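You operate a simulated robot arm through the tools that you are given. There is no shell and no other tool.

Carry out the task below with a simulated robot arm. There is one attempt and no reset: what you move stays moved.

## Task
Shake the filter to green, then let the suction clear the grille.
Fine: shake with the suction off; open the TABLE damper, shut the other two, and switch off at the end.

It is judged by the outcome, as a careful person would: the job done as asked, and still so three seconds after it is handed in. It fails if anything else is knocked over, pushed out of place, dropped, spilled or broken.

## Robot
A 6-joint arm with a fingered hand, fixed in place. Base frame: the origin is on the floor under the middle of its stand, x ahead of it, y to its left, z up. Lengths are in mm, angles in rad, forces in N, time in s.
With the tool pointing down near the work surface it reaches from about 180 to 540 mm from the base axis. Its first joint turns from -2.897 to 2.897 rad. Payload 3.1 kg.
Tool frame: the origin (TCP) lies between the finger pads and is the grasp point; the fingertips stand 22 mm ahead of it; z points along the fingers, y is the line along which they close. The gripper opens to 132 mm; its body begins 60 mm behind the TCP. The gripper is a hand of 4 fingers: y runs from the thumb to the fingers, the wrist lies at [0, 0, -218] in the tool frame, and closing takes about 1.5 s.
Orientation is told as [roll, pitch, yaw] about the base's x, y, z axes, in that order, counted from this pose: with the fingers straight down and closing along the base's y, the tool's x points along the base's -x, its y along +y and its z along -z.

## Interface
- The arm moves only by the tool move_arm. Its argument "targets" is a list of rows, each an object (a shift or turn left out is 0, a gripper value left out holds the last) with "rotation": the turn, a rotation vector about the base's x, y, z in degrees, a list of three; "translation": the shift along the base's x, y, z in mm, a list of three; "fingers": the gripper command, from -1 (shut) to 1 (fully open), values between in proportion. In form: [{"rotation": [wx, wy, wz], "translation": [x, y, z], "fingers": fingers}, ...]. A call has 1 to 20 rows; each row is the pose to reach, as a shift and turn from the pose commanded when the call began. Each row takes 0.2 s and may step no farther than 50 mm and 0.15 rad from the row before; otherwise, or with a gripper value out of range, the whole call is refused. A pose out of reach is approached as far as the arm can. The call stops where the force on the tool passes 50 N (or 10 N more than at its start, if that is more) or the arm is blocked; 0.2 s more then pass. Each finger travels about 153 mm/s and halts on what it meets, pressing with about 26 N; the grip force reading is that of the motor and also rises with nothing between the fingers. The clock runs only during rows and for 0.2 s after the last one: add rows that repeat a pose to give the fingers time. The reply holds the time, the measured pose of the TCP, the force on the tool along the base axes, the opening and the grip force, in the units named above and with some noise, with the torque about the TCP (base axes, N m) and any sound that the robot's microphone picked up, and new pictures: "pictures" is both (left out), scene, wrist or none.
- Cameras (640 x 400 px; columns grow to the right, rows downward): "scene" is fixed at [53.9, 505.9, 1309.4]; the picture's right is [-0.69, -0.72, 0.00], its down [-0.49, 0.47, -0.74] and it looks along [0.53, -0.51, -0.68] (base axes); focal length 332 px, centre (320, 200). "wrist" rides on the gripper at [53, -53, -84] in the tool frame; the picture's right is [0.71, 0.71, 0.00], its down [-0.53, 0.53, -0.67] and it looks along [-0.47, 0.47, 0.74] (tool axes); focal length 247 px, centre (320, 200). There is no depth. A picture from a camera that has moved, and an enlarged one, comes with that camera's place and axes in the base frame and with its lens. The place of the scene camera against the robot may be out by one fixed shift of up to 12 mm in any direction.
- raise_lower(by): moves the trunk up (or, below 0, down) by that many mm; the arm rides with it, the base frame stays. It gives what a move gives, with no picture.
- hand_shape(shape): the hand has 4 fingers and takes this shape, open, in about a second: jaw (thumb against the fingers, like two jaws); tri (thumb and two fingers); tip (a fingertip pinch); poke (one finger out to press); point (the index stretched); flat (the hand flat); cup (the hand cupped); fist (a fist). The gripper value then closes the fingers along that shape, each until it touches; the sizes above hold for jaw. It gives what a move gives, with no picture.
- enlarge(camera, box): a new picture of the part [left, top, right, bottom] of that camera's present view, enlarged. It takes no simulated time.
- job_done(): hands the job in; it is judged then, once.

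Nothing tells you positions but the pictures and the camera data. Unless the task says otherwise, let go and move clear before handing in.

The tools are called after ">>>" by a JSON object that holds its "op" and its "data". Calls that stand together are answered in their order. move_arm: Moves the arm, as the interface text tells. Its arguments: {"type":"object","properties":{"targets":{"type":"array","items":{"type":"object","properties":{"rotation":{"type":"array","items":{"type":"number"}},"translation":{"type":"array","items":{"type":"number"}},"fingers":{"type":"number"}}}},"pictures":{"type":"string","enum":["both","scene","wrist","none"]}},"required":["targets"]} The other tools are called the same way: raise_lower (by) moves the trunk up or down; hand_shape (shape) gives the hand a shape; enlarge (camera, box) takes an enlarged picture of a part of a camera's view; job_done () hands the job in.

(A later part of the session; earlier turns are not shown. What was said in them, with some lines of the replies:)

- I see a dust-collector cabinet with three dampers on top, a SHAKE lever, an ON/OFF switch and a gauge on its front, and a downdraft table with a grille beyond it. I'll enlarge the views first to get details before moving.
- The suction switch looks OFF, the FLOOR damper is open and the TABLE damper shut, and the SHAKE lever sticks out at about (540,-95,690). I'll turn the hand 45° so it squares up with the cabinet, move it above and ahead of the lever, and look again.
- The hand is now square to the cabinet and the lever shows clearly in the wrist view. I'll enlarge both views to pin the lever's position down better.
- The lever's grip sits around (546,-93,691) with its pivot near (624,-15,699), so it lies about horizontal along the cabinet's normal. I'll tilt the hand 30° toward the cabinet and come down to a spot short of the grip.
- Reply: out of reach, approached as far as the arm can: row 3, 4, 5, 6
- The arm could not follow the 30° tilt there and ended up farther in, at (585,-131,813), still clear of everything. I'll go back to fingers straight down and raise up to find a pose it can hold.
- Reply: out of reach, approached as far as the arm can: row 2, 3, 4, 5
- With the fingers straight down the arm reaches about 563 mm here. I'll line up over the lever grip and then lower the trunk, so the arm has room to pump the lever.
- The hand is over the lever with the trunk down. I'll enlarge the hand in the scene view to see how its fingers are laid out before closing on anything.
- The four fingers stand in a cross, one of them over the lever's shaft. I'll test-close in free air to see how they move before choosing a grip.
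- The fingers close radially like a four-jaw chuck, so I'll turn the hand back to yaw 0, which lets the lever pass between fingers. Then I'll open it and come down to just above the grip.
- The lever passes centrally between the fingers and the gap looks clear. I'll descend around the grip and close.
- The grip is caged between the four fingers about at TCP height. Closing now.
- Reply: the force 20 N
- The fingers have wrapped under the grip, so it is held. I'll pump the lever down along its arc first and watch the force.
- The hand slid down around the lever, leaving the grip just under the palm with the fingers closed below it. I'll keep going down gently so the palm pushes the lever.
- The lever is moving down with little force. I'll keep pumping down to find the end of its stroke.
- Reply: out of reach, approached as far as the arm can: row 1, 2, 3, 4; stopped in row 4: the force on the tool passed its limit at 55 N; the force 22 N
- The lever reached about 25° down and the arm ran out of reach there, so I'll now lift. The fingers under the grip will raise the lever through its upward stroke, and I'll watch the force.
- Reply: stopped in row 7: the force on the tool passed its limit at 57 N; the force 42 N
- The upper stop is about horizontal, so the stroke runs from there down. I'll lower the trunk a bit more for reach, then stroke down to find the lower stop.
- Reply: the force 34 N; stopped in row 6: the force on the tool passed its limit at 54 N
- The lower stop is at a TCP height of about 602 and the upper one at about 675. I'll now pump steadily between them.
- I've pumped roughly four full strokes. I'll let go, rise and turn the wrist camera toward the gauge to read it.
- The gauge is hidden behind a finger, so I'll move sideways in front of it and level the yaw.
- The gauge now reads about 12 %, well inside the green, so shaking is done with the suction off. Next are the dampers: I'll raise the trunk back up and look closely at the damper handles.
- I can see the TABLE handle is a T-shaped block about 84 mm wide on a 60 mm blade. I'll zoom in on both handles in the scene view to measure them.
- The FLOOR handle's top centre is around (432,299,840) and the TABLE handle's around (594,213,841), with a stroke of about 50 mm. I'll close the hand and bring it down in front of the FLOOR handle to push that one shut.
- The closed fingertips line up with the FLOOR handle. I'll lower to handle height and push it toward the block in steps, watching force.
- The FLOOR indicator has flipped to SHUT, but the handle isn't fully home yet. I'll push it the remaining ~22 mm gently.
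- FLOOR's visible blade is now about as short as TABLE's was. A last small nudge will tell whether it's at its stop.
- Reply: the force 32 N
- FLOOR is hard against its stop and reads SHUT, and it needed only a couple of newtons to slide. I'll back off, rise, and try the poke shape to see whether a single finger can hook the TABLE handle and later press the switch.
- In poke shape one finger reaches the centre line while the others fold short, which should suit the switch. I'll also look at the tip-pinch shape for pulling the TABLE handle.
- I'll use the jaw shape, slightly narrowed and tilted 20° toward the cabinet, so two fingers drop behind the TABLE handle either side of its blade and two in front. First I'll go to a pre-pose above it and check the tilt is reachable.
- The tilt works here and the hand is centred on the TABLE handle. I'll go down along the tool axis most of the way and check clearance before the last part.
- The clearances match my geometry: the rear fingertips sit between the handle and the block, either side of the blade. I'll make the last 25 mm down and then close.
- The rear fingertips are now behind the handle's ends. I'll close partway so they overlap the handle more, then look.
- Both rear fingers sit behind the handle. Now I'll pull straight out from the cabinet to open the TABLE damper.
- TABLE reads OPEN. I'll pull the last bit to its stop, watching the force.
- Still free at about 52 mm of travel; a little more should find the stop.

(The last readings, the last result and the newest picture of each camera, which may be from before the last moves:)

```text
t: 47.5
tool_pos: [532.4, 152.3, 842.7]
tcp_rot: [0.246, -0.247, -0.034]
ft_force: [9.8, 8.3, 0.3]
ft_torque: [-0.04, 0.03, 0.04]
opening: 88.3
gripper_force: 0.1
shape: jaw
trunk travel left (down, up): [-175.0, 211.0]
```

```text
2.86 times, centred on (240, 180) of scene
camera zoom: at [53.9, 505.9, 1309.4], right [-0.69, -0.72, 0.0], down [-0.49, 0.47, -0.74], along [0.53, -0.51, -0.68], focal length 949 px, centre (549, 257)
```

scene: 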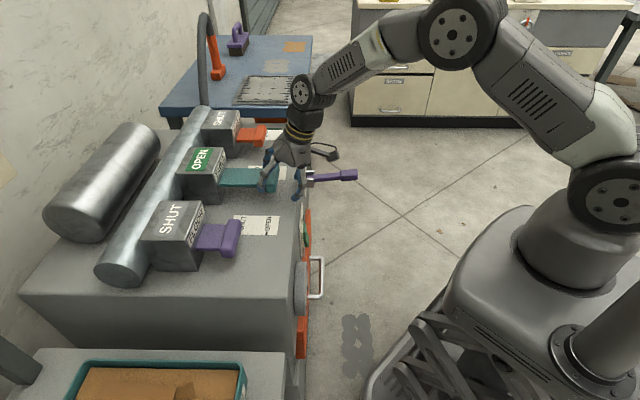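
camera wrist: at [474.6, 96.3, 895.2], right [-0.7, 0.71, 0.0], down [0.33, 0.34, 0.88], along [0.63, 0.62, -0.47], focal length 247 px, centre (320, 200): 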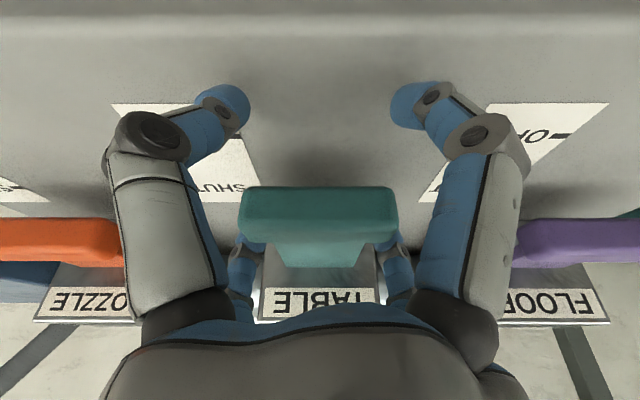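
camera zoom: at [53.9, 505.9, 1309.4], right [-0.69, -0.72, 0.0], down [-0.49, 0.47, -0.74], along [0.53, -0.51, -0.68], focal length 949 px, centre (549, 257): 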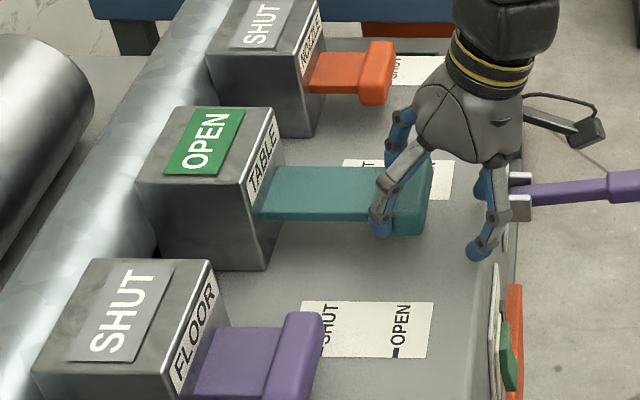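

The stop is reached at about 13 N and TABLE is fully open. I'll ease off, open the fingers and lift straight up clear of the handle.

>>> {"op": "move_arm", "data": {"targets": [{"translation": [5, 5, 0], "fingers": 0.5}, {"translation": [5, 5, 0], "fingers": 0.82}, {"translation": [5, 5, 0], "fingers": 0.82}, {"translation": [5, 5, 30]}, {"translation": [5, 5, 65]}, {"translation": [0, 0, 100]}, {"translation": [0, 0, 110]}]}}

>>> {"op": "enlarge", "data": {"camera": "scene", "box": [130, 80, 370, 270]}}

```text
t: 49.0
tool_pos: [529.3, 151.5, 952.5]
tcp_rot: [0.246, -0.243, -0.037]
ft_force: [-0.1, -0.9, -0.9]
ft_torque: [0.02, -0.01, -0.01]
opening: 120.1
gripper_force: 0.0
shape: jaw
trunk travel left (down, up): [-175.0, 211.0]
camera wrist: at [458.7, 82.3, 1005.3], right [-0.7, 0.71, 0.0], down [0.33, 0.34, 0.88], along [0.63, 0.62, -0.47], focal length 247 px, centre (320, 200)
```

scene: 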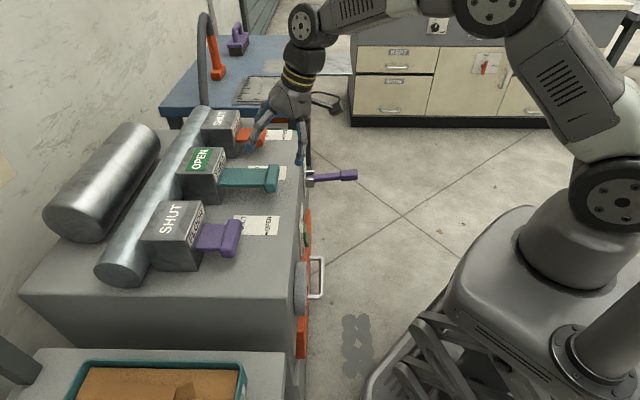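
wrist: 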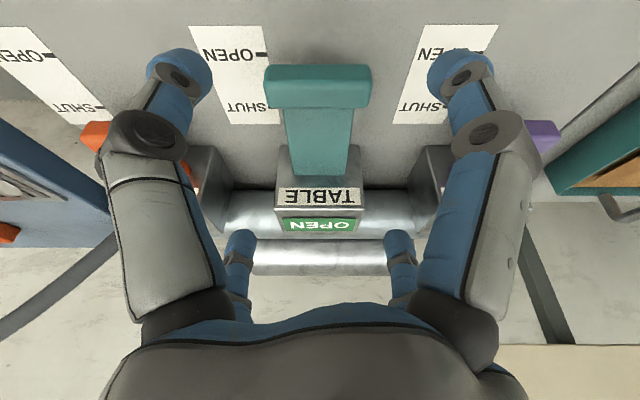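

```text
2.11 times, centred on (250, 175) of scene
camera zoom: at [53.9, 505.9, 1309.4], right [-0.69, -0.72, 0.0], down [-0.49, 0.47, -0.74], along [0.53, -0.51, -0.68], focal length 699 px, centre (467, 253)
```

zoom: 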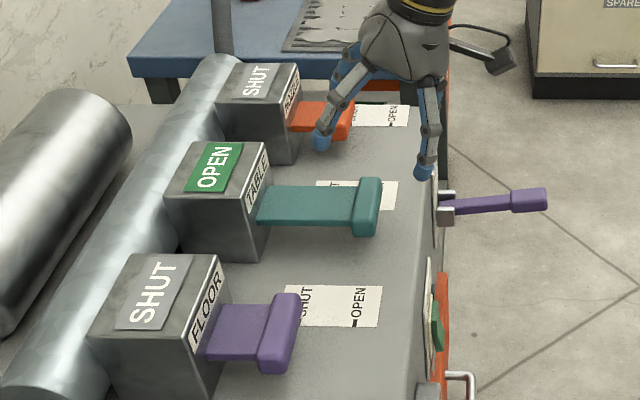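

All three dampers are as asked: NOZZLE SHUT, TABLE OPEN, FLOOR SHUT. Next is the suction switch on the front face, so I'll straighten the hand, back away from the cabinet and lower it for a close look.

>>> {"op": "move_arm", "data": {"targets": [{"rotation": [-2.83, 2.83, 0], "translation": [-25, -20, 0], "fingers": 1}, {"rotation": [-5.66, 5.66, 0], "translation": [-50, -40, 0]}, {"rotation": [-8.49, 8.49, 0], "translation": [-75, -58, 0]}, {"rotation": [-11.31, 11.31, 0], "translation": [-100, -75, -10]}, {"rotation": [-14.14, 14.14, 0], "translation": [-112, -86, -40]}, {"rotation": [-14.14, 14.14, 0], "translation": [-112, -86, -85]}, {"rotation": [-14.14, 14.14, 0], "translation": [-112, -86, -130]}, {"rotation": [-14.14, 14.14, 0], "translation": [-112, -86, -175]}, {"rotation": [-14.14, 14.14, 0], "translation": [-112, -86, -195]}, {"rotation": [-14.14, 14.14, 0], "translation": [-112, -86, -195]}]}}

>>> {"op": "enlarge", "data": {"camera": "wrist", "box": [220, 90, 460, 240]}}

>>> {"op": "enlarge", "data": {"camera": "scene", "box": [280, 210, 340, 260]}}

```text
t: 51.2
tool_pos: [417.3, 63.7, 758.7]
tcp_rot: [-0.008, -0.003, -0.004]
ft_force: [-0.2, -0.1, -0.4]
ft_torque: [0.0, 0.0, 0.0]
opening: 131.9
gripper_force: 0.0
shape: jaw
trunk travel left (down, up): [-175.0, 211.0]
camera wrist: at [363.0, 12.5, 842.1], right [-0.7, 0.71, -0.01], down [0.53, 0.53, 0.67], along [0.48, 0.47, -0.75], focal length 247 px, centre (320, 200)
```

scene: 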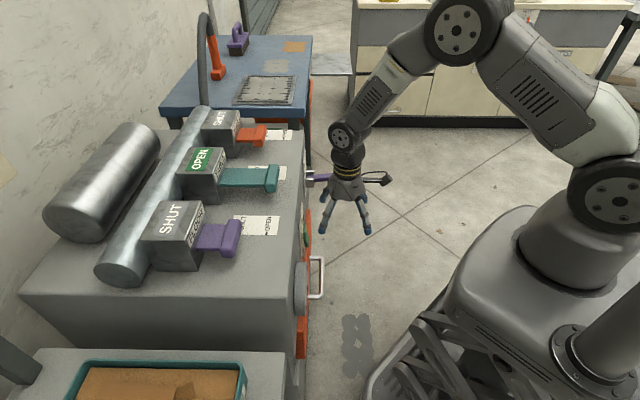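
wrist: 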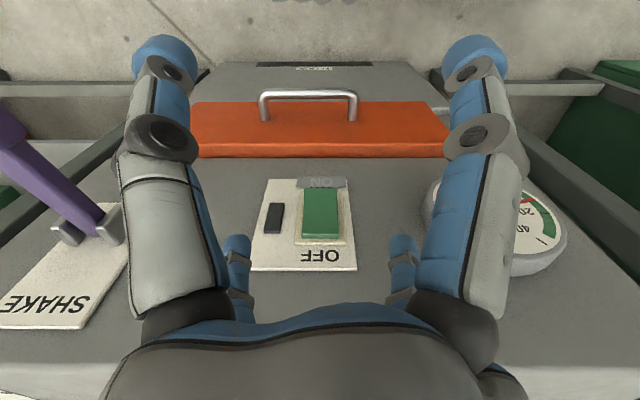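

```text
2.67 times, centred on (340, 165) of wrist
camera zoom: at [363.0, 12.5, 842.1], right [-0.7, 0.71, -0.01], down [0.53, 0.53, 0.67], along [0.48, 0.47, -0.75], focal length 659 px, centre (267, 293)
```

zoom: 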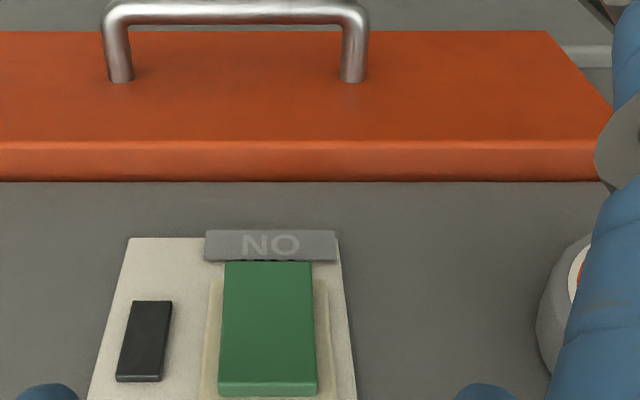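

```text
8.00 times, centred on (310, 235) of scene
camera zoom: at [53.9, 505.9, 1309.4], right [-0.69, -0.72, 0.0], down [-0.49, 0.47, -0.74], along [0.53, -0.51, -0.68], focal length 2656 px, centre (400, -80)
```

zoom: 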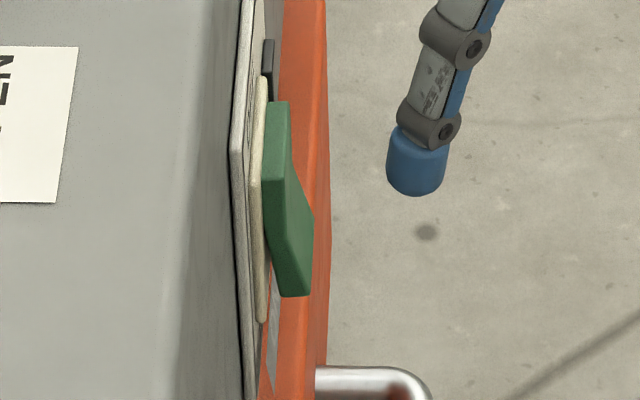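

The green rocker sticks out at its lower (ON) end, so it's OFF now, and the lower end is around (h≈432 along the cabinet normal, z≈650). I'll turn the open hand 45° so one splayed fingertip leads toward the cabinet, and bring it level with the rocker's lower end.

>>> {"op": "move_arm", "data": {"targets": [{"rotation": [0, 0, 7.5], "translation": [-10, -8, 0], "fingers": 1}, {"rotation": [0, 0, 15], "translation": [-19.9, -15.7, 0]}, {"rotation": [0, 0, 22.5], "translation": [-19.9, -15.7, 0]}, {"rotation": [0, 0, 30], "translation": [-19.9, -15.7, 0]}, {"rotation": [0, 0, 37.5], "translation": [-19.9, -15.7, -20]}, {"rotation": [0, 0, 45.2], "translation": [-19.9, -15.7, -50]}, {"rotation": [0, 0, 45.2], "translation": [-19.9, -15.7, -93]}, {"rotation": [0, 0, 45.2], "translation": [-19.9, -15.7, -93]}]}}

>>> {"op": "enlarge", "data": {"camera": "scene", "box": [270, 180, 400, 300]}}

>>> {"op": "enlarge", "data": {"camera": "wrist", "box": [120, 60, 440, 320]}}

```text
t: 53.0
tool_pos: [399.7, 48.1, 664.6]
tcp_rot: [-0.007, -0.002, 0.785]
ft_force: [-0.8, 0.6, 0.3]
ft_torque: [-0.02, -0.01, -0.02]
opening: 132.1
gripper_force: 0.1
shape: jaw
trunk travel left (down, up): [-175.0, 211.0]
camera wrist: at [399.2, -24.9, 748.5], right [-1.0, 0.0, -0.01], down [0.0, 0.75, 0.67], along [0.0, 0.67, -0.75], focal length 247 px, centre (320, 200)
```

scene: 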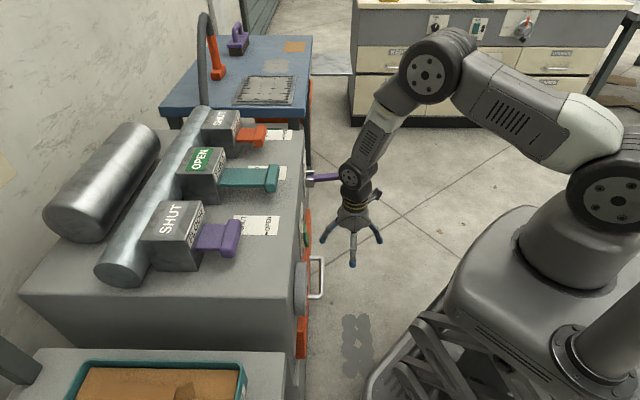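
wrist: 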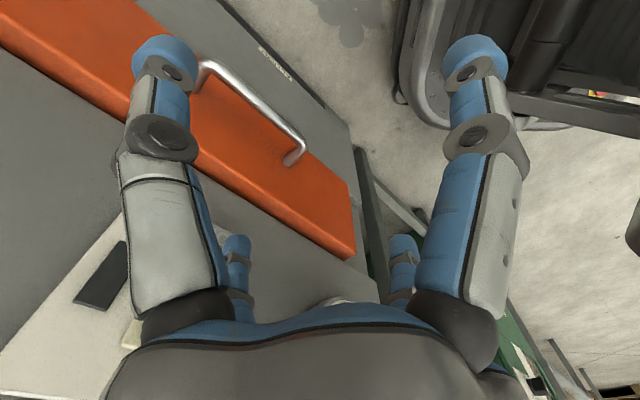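

```text
3.33 times, centred on (335, 240) of scene
camera zoom: at [53.9, 505.9, 1309.4], right [-0.69, -0.72, 0.0], down [-0.49, 0.47, -0.74], along [0.53, -0.51, -0.68], focal length 1107 px, centre (270, 67)
```

zoom: 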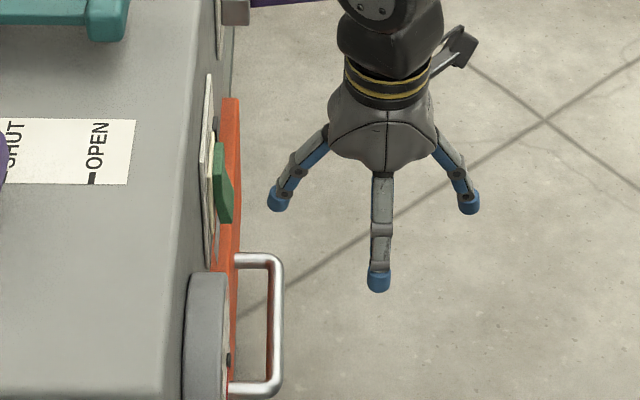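

```text
1.54 times, centred on (280, 190) of wrist
camera zoom: at [399.2, -24.9, 748.5], right [-1.0, 0.0, -0.01], down [0.0, 0.75, 0.67], along [0.0, 0.67, -0.75], focal length 380 px, centre (382, 215)
```

zoom: 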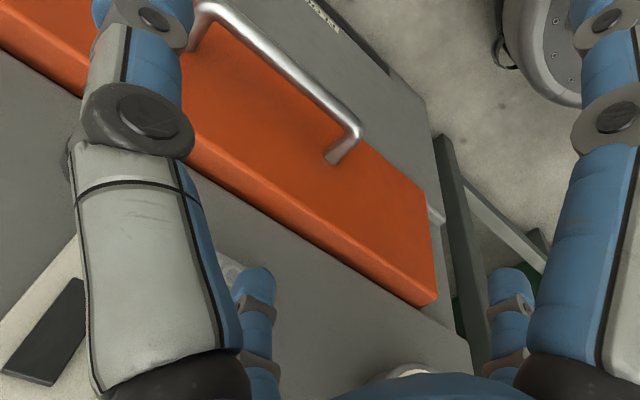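

The leading fingertip is level with the rocker's lower end and about 26 mm short of it. I'll advance toward the cabinet to press ON in small steps.

>>> {"op": "move_arm", "data": {"targets": [{"translation": [10.6, 10.6, 0], "fingers": 1}, {"translation": [17, 17, 0]}, {"translation": [20, 20, 0]}, {"translation": [23, 23, 0]}, {"translation": [25.5, 25.5, 0]}]}}

>>> {"op": "enlarge", "data": {"camera": "scene", "box": [270, 200, 350, 280]}}

```text
t: 54.2
tool_pos: [425.2, 74.4, 664.7]
tcp_rot: [-0.006, -0.002, 0.783]
ft_force: [-0.2, -0.6, 0.7]
ft_torque: [-0.01, 0.01, -0.06]
opening: 131.9
gripper_force: 0.1
shape: jaw
trunk travel left (down, up): [-175.0, 211.0]
camera wrist: at [423.2, 0.1, 748.9], right [-1.0, 0.0, -0.01], down [0.0, 0.75, 0.67], along [0.01, 0.67, -0.75], focal length 247 px, centre (320, 200)
```

scene: 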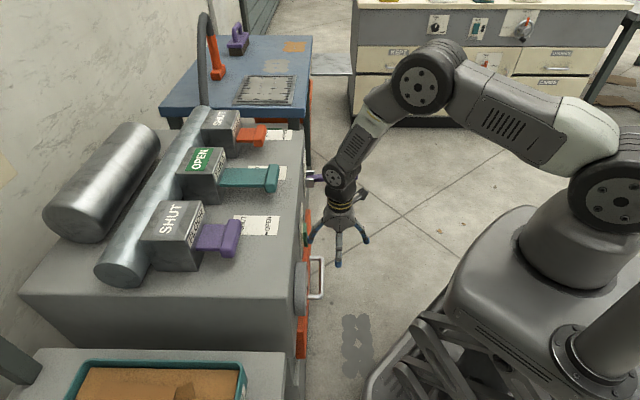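
wrist: 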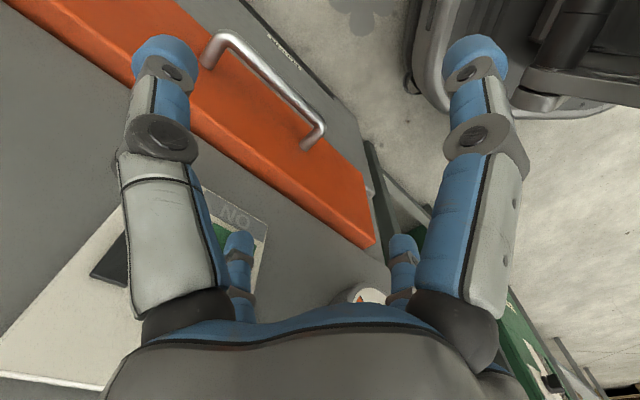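

```text
5.00 times, centred on (310, 240) of scene
camera zoom: at [53.9, 505.9, 1309.4], right [-0.69, -0.72, 0.0], down [-0.49, 0.47, -0.74], along [0.53, -0.51, -0.68], focal length 1660 px, centre (370, 0)
```

zoom: 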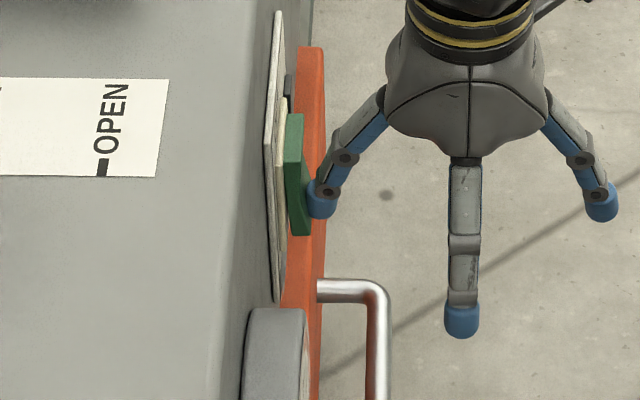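

The fingertip is about at the rocker. I'll continue in small steps until it presses over.

>>> {"op": "move_arm", "data": {"targets": [{"translation": [2, 2, 0], "fingers": 1}, {"translation": [4, 4, 0]}, {"translation": [6, 6, 0]}, {"translation": [7.5, 7.5, 0]}]}}

>>> {"op": "enlarge", "data": {"camera": "scene", "box": [270, 200, 350, 280]}}

```text
t: 55.2
tool_pos: [431.9, 81.0, 665.6]
tcp_rot: [-0.007, -0.001, 0.785]
ft_force: [-6.4, -5.2, 1.5]
ft_torque: [0.09, -0.09, 0.05]
opening: 131.8
gripper_force: 0.1
shape: jaw
trunk travel left (down, up): [-175.0, 211.0]
camera wrist: at [430.1, 6.7, 749.0], right [-1.0, 0.0, 0.0], down [0.0, 0.75, 0.67], along [0.0, 0.67, -0.75], focal length 247 px, centre (320, 200)
```

scene: 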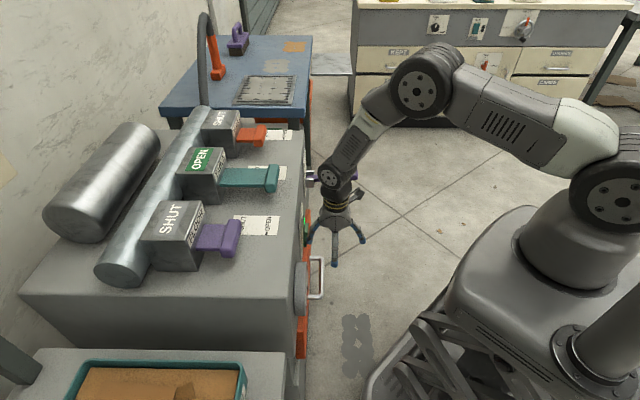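
wrist: 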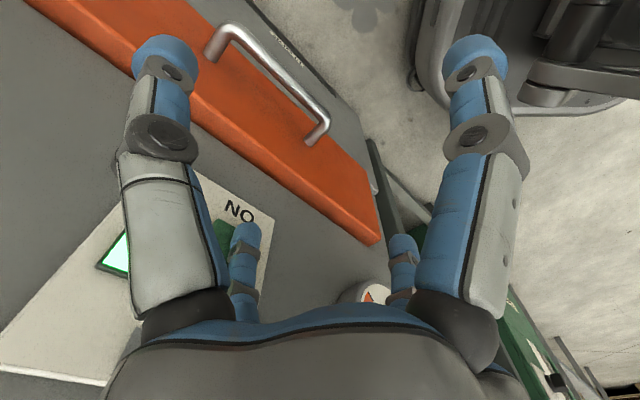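

```text
5.00 times, centred on (310, 240) of scene
camera zoom: at [53.9, 505.9, 1309.4], right [-0.69, -0.72, 0.0], down [-0.49, 0.47, -0.74], along [0.53, -0.51, -0.68], focal length 1660 px, centre (370, 0)
```

zoom: 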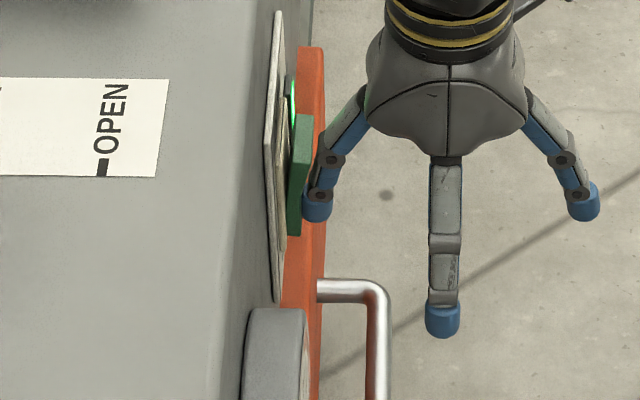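

The lamp glows green and ON is shown, so the suction is running. I'll back off a little and watch the grille clear.

>>> {"op": "move_arm", "data": {"targets": [{"translation": [-10, -10, 0], "fingers": 1}, {"translation": [-30, -30, 0]}, {"translation": [-40, -40, 0]}, {"translation": [-40, -40, 0]}, {"translation": [-40, -40, 0]}, {"translation": [-40, -40, 0]}]}}

>>> {"op": "enlarge", "data": {"camera": "scene", "box": [150, 0, 350, 125]}}

>>> {"op": "enlarge", "data": {"camera": "scene", "box": [270, 200, 350, 280]}}

```text
t: 56.6
tool_pos: [392.4, 42.8, 661.3]
tcp_rot: [-0.007, 0.0, 0.785]
ft_force: [0.7, 0.4, 0.7]
ft_torque: [0.0, -0.01, -0.01]
opening: 132.0
gripper_force: 0.1
shape: jaw
trunk travel left (down, up): [-175.0, 211.0]
camera wrist: at [391.6, -31.5, 746.0], right [-1.0, 0.0, -0.01], down [0.0, 0.75, 0.67], along [0.01, 0.67, -0.75], focal length 247 px, centre (320, 200)
```

scene: 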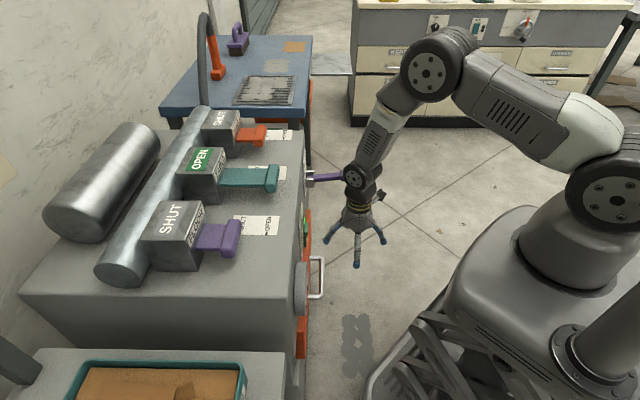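
wrist: 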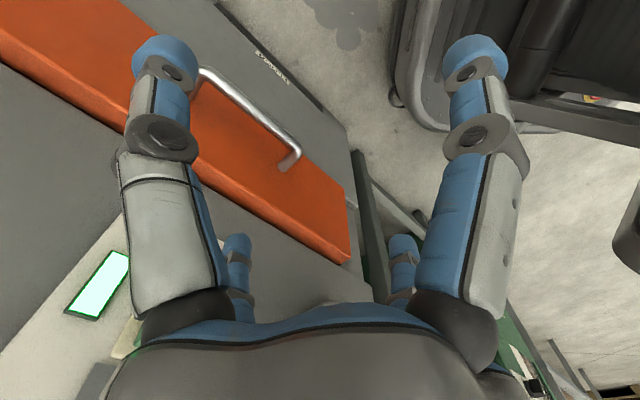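

```text
3.20 times, centred on (250, 62) of scene
camera zoom: at [53.9, 505.9, 1309.4], right [-0.69, -0.72, 0.0], down [-0.49, 0.47, -0.74], along [0.53, -0.51, -0.68], focal length 1063 px, centre (544, 640)
```

zoom: 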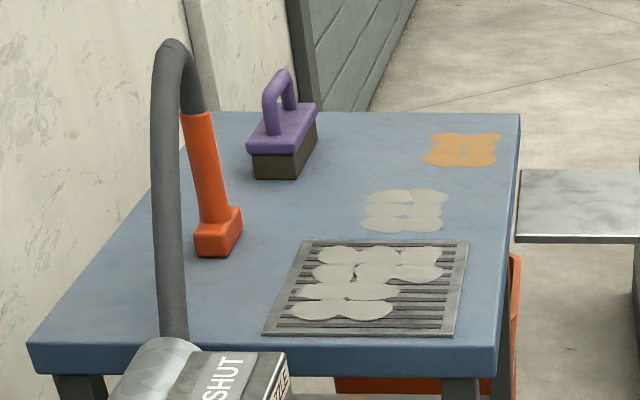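

```text
5.00 times, centred on (310, 240) of scene
camera zoom: at [53.9, 505.9, 1309.4], right [-0.69, -0.72, 0.0], down [-0.49, 0.47, -0.74], along [0.53, -0.51, -0.68], focal length 1660 px, centre (370, 0)
```

zoom: 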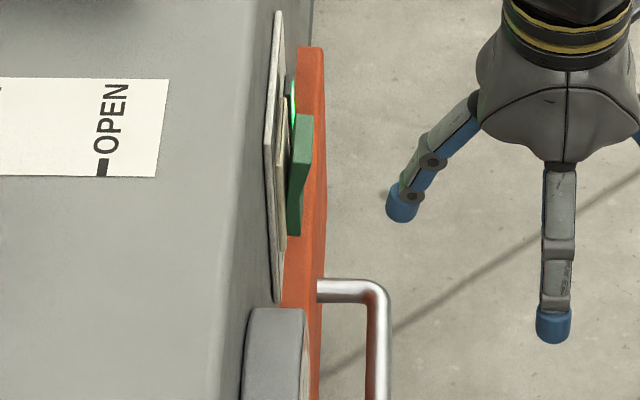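

The grille is clearing patch by patch. I'll wait here, raising the hand level with the rocker's upper (OFF) end meanwhile.

>>> {"op": "move_arm", "data": {"targets": [{"translation": [0, 0, 15], "fingers": 1}, {"translation": [0, 0, 31]}, {"translation": [0, 0, 31]}, {"translation": [0, 0, 31]}, {"translation": [0, 0, 31]}, {"translation": [0, 0, 31]}, {"translation": [0, 0, 31]}, {"translation": [0, 0, 31]}, {"translation": [0, 0, 31]}, {"translation": [0, 0, 31]}, {"translation": [0, 0, 31]}, {"translation": [0, 0, 31]}]}}

>>> {"op": "enlarge", "data": {"camera": "scene", "box": [150, 0, 350, 125]}}

>>> {"op": "enlarge", "data": {"camera": "scene", "box": [270, 180, 370, 280]}}

```text
t: 59.2
tool_pos: [392.0, 43.0, 694.3]
tcp_rot: [-0.008, -0.002, 0.783]
ft_force: [-1.1, 0.0, -1.0]
ft_torque: [-0.03, 0.0, 0.01]
opening: 131.9
gripper_force: 0.1
shape: jaw
trunk travel left (down, up): [-175.0, 211.0]
camera wrist: at [391.2, -31.3, 778.4], right [-1.0, 0.0, -0.01], down [0.0, 0.75, 0.67], along [0.01, 0.67, -0.75], focal length 247 px, centre (320, 200)
```

scene: 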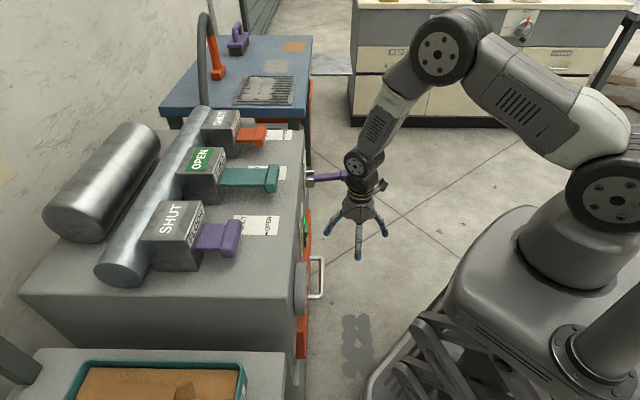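
wrist: 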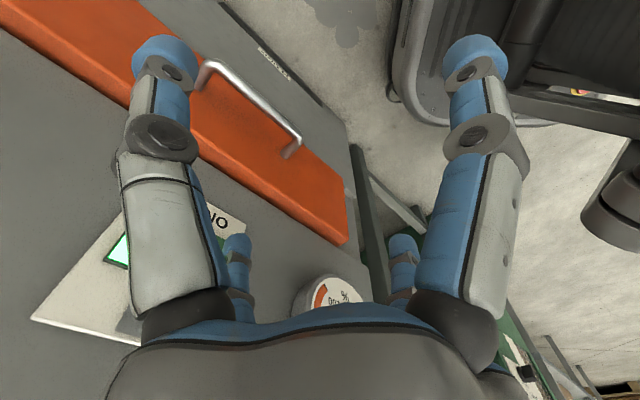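

```text
3.20 times, centred on (250, 62) of scene
camera zoom: at [53.9, 505.9, 1309.4], right [-0.69, -0.72, 0.0], down [-0.49, 0.47, -0.74], along [0.53, -0.51, -0.68], focal length 1063 px, centre (544, 640)
```

zoom: 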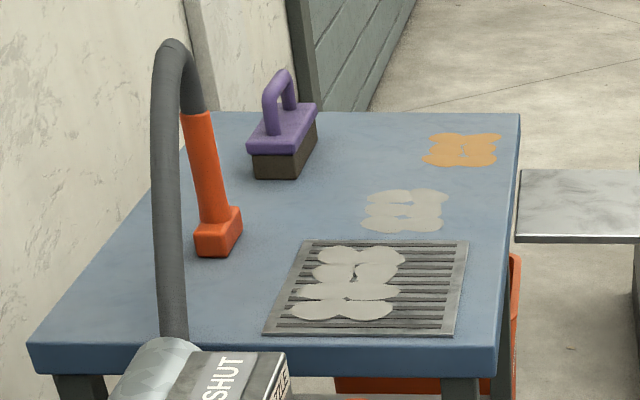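

```text
4.00 times, centred on (320, 230) of scene
camera zoom: at [53.9, 505.9, 1309.4], right [-0.69, -0.72, 0.0], down [-0.49, 0.47, -0.74], along [0.53, -0.51, -0.68], focal length 1328 px, centre (320, 80)
```

zoom: 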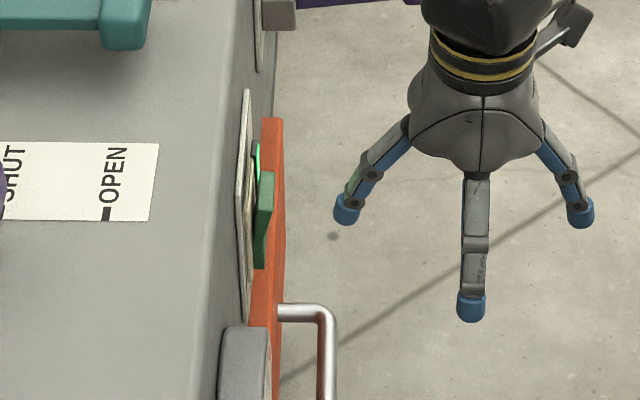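

About a third of the grille is clear; I'll keep waiting with the suction on.

>>> {"op": "move_arm", "data": {"targets": [{"fingers": 1}, {"fingers": 1}, {"fingers": 1}, {"fingers": 1}, {"fingers": 1}, {"fingers": 1}, {"fingers": 1}, {"fingers": 1}, {"fingers": 1}, {"fingers": 1}, {"fingers": 1}, {"fingers": 1}, {"fingers": 1}, {"fingers": 1}, {"fingers": 1}, {"fingers": 1}, {"fingers": 1}, {"fingers": 1}, {"fingers": 1}, {"fingers": 1}], "pictures": "none"}}

>>> {"op": "enlarge", "data": {"camera": "scene", "box": [150, 0, 350, 125]}}

```text
t: 63.5
tool_pos: [392.0, 42.6, 695.3]
tcp_rot: [-0.007, -0.002, 0.784]
ft_force: [0.4, -0.5, -0.6]
ft_torque: [0.01, 0.01, -0.03]
opening: 131.7
gripper_force: 0.2
shape: jaw
trunk travel left (down, up): [-175.0, 211.0]
```

```text
3.20 times, centred on (250, 62) of scene
camera zoom: at [53.9, 505.9, 1309.4], right [-0.69, -0.72, 0.0], down [-0.49, 0.47, -0.74], along [0.53, -0.51, -0.68], focal length 1063 px, centre (544, 640)
```

zoom: 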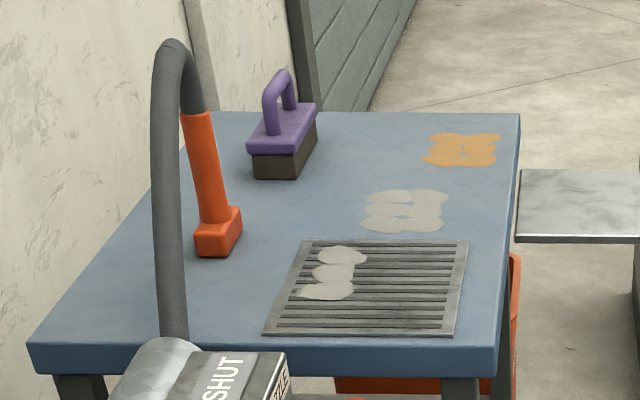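

Only three patches remain on the grille. A few more seconds should clear it.

>>> {"op": "move_arm", "data": {"targets": [{"fingers": 1}, {"fingers": 1}, {"fingers": 1}, {"fingers": 1}, {"fingers": 1}, {"fingers": 1}, {"fingers": 1}, {"fingers": 1}, {"fingers": 1}, {"fingers": 1}, {"fingers": 1}, {"fingers": 1}, {"fingers": 1}, {"fingers": 1}, {"fingers": 1}, {"fingers": 1}, {"fingers": 1}, {"fingers": 1}, {"fingers": 1}, {"fingers": 1}], "pictures": "none"}}

>>> {"op": "enlarge", "data": {"camera": "scene", "box": [150, 0, 350, 125]}}

>>> {"op": "enlarge", "data": {"camera": "scene", "box": [220, 65, 310, 115]}}

```text
t: 67.7
tool_pos: [392.3, 43.1, 694.9]
tcp_rot: [-0.007, -0.001, 0.785]
ft_force: [-0.6, -0.1, 0.0]
ft_torque: [0.0, 0.0, -0.05]
opening: 131.8
gripper_force: 0.0
shape: jaw
trunk travel left (down, up): [-175.0, 211.0]
```

```text
3.20 times, centred on (250, 62) of scene
camera zoom: at [53.9, 505.9, 1309.4], right [-0.69, -0.72, 0.0], down [-0.49, 0.47, -0.74], along [0.53, -0.51, -0.68], focal length 1063 px, centre (544, 640)
```

zoom: 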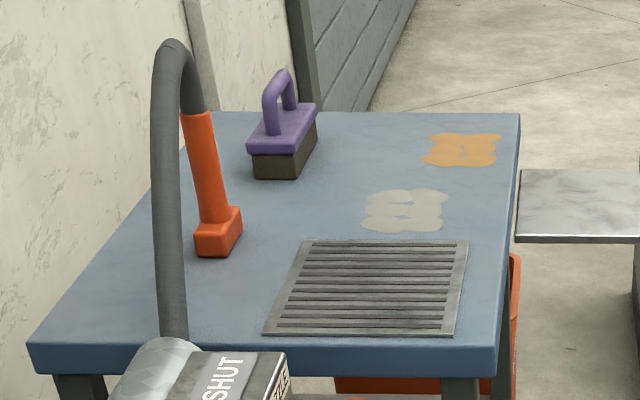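

```text
7.11 times, centred on (265, 90) of scene
camera zoom: at [53.9, 505.9, 1309.4], right [-0.69, -0.72, 0.0], down [-0.49, 0.47, -0.74], along [0.53, -0.51, -0.68], focal length 2361 px, centre (711, 982)
```

zoom: 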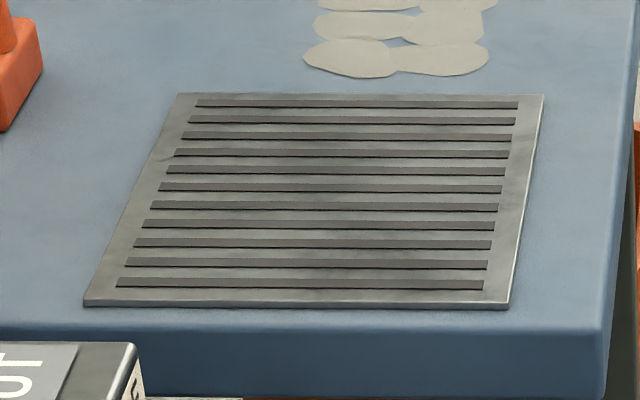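

The grille is completely clear. Now I'll switch off by pressing the rocker's upper end, first raising 6 mm and then advancing in small steps.

>>> {"op": "move_arm", "data": {"targets": [{"translation": [14, 14, 6], "fingers": 1}, {"translation": [24, 24, 6]}, {"translation": [29, 29, 6]}, {"translation": [32, 32, 6]}, {"translation": [34.5, 34.5, 6]}, {"translation": [36.5, 36.5, 6]}, {"translation": [38.5, 38.5, 6]}]}}

>>> {"op": "enlarge", "data": {"camera": "scene", "box": [270, 180, 370, 280]}}

```text
t: 69.2
tool_pos: [431.3, 80.7, 703.3]
tcp_rot: [-0.007, -0.002, 0.787]
ft_force: [-3.8, -3.8, 2.3]
ft_torque: [0.07, -0.08, -0.03]
opening: 131.6
gripper_force: 0.0
shape: jaw
trunk travel left (down, up): [-175.0, 211.0]
camera wrist: at [429.2, 5.7, 785.6], right [-1.0, 0.0, -0.01], down [0.0, 0.75, 0.67], along [0.0, 0.67, -0.75], focal length 247 px, centre (320, 200)
```

scene: 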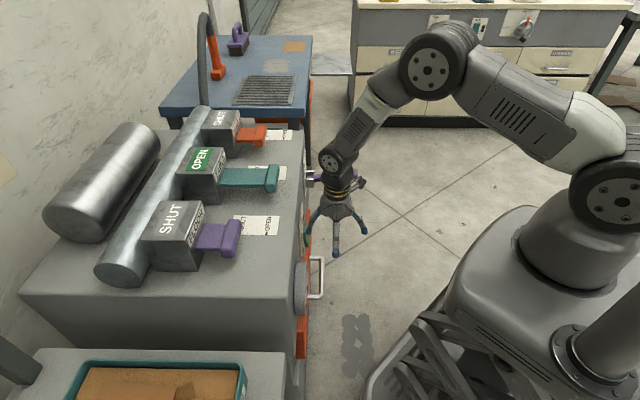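
wrist: 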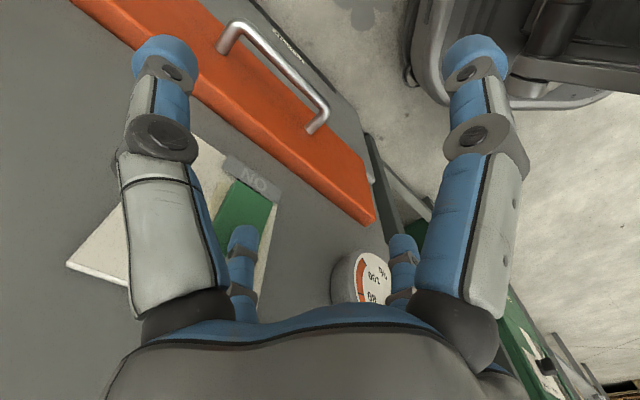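

```text
4.00 times, centred on (320, 230) of scene
camera zoom: at [53.9, 505.9, 1309.4], right [-0.69, -0.72, 0.0], down [-0.49, 0.47, -0.74], along [0.53, -0.51, -0.68], focal length 1328 px, centre (320, 80)
```

zoom: 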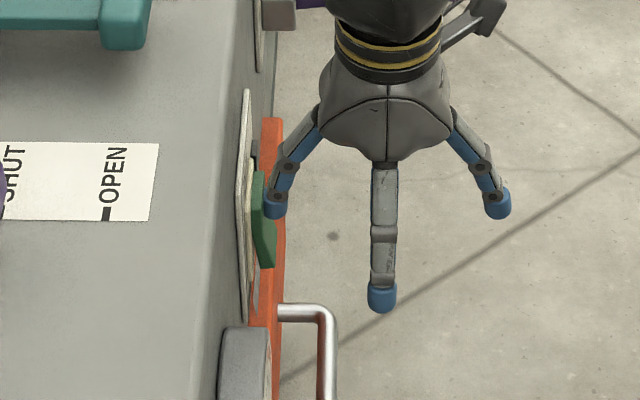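

The rocker has flipped back to OFF. I'll back away, rise and turn so the wrist camera can check the lamp and the gauge.

>>> {"op": "move_arm", "data": {"targets": [{"translation": [-15, -15, 0], "fingers": 1}, {"translation": [-40, -40, 0]}, {"rotation": [0, 0, -7.5], "translation": [-55, -40, 30]}, {"rotation": [0, 0, -15], "translation": [-75, -25, 60]}, {"rotation": [0, 0, -22.5], "translation": [-92, -8, 90]}, {"rotation": [0, 0, -30], "translation": [-105, 5, 107]}, {"rotation": [0, 0, -37.5], "translation": [-115, 12, 107]}, {"rotation": [0, 0, -45], "translation": [-122, 18, 107]}, {"rotation": [0, 0, -45], "translation": [-122, 18, 107]}]}}

>>> {"op": "enlarge", "data": {"camera": "wrist", "box": [180, 60, 500, 260]}}

>>> {"op": "enlarge", "data": {"camera": "scene", "box": [90, 90, 370, 290]}}

>>> {"op": "enlarge", "data": {"camera": "scene", "box": [150, 0, 350, 125]}}

```text
t: 71.2
tool_pos: [308.5, 99.4, 807.4]
tcp_rot: [-0.007, -0.002, -0.003]
ft_force: [-0.4, -0.2, -0.2]
ft_torque: [-0.01, 0.02, 0.03]
opening: 132.0
gripper_force: 0.0
shape: jaw
trunk travel left (down, up): [-175.0, 211.0]
camera wrist: at [254.1, 47.5, 891.3], right [-0.71, 0.71, -0.01], down [0.53, 0.53, 0.67], along [0.48, 0.47, -0.75], focal length 247 px, centre (320, 200)
```

scene: 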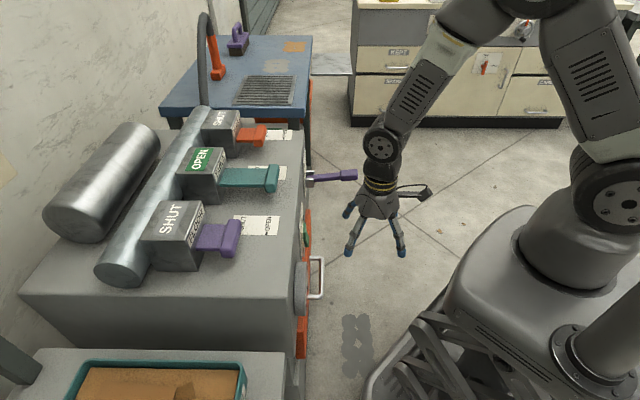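
wrist: 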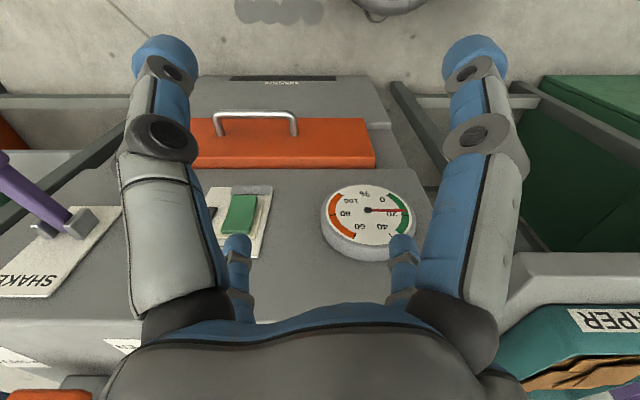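

```text
2.00 times, centred on (340, 160) of wrist
camera zoom: at [254.1, 47.5, 891.3], right [-0.71, 0.71, -0.01], down [0.53, 0.53, 0.67], along [0.48, 0.47, -0.75], focal length 494 px, centre (280, 280)
```

zoom: 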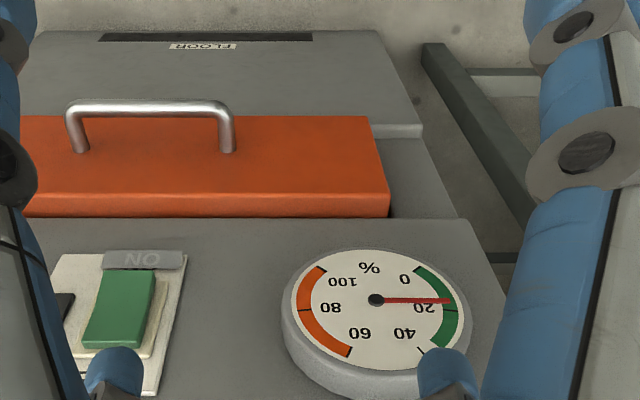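

```text
2.00 times, centred on (230, 190) of scene
camera zoom: at [53.9, 505.9, 1309.4], right [-0.69, -0.72, 0.0], down [-0.49, 0.47, -0.74], along [0.53, -0.51, -0.68], focal length 664 px, centre (500, 220)
```

zoom: 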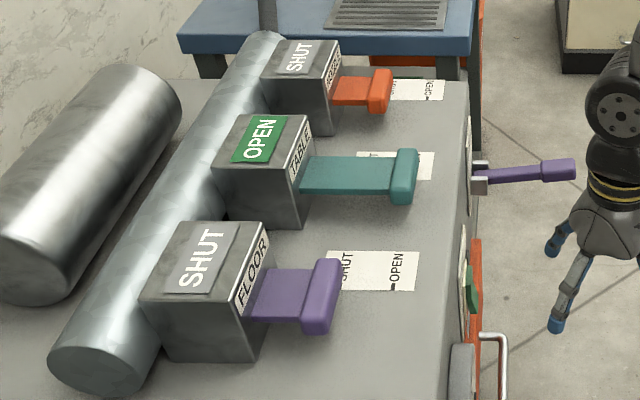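

```text
3.20 times, centred on (250, 62) of scene
camera zoom: at [53.9, 505.9, 1309.4], right [-0.69, -0.72, 0.0], down [-0.49, 0.47, -0.74], along [0.53, -0.51, -0.68], focal length 1063 px, centre (544, 640)
```

zoom: 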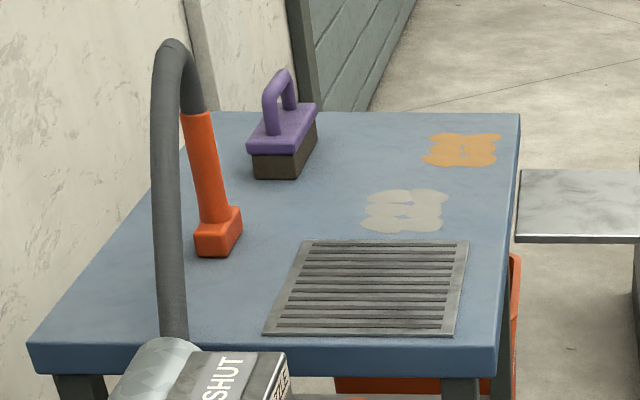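

Everything checks out: the gauge is in the green at about 18 %, the switch is OFF with its lamp dark, and the grille is bare. TABLE reads OPEN, FLOOR and NOZZLE read SHUT, and nothing else has moved. The hand is open and clear, so I'm handing the job in.

>>> {"op": "job_done", "data": {}}

```text
The job is handed in.
```

The job is handed in: the filter is shaken to green, the suction has cleared the grille, and the suction is switched off.

- **Filter:** I shook it with the suction off, and the gauge dropped from the orange zone (about 80 %) to about 12 %. After the suction run it read about 18 %, still in the green.
- **Dampers:** TABLE is fully open and reads OPEN. I pushed FLOOR shut, NOZZLE was already shut, and both read SHUT.
- **Grille:** it was bare when I checked after about 12 seconds of suction.
- **Switch:** it is back to OFF with its lamp dark.

Nothing was knocked over or moved out of place. The two dust patches on the table beside the grille are still there; I left them because you only asked for the grille.
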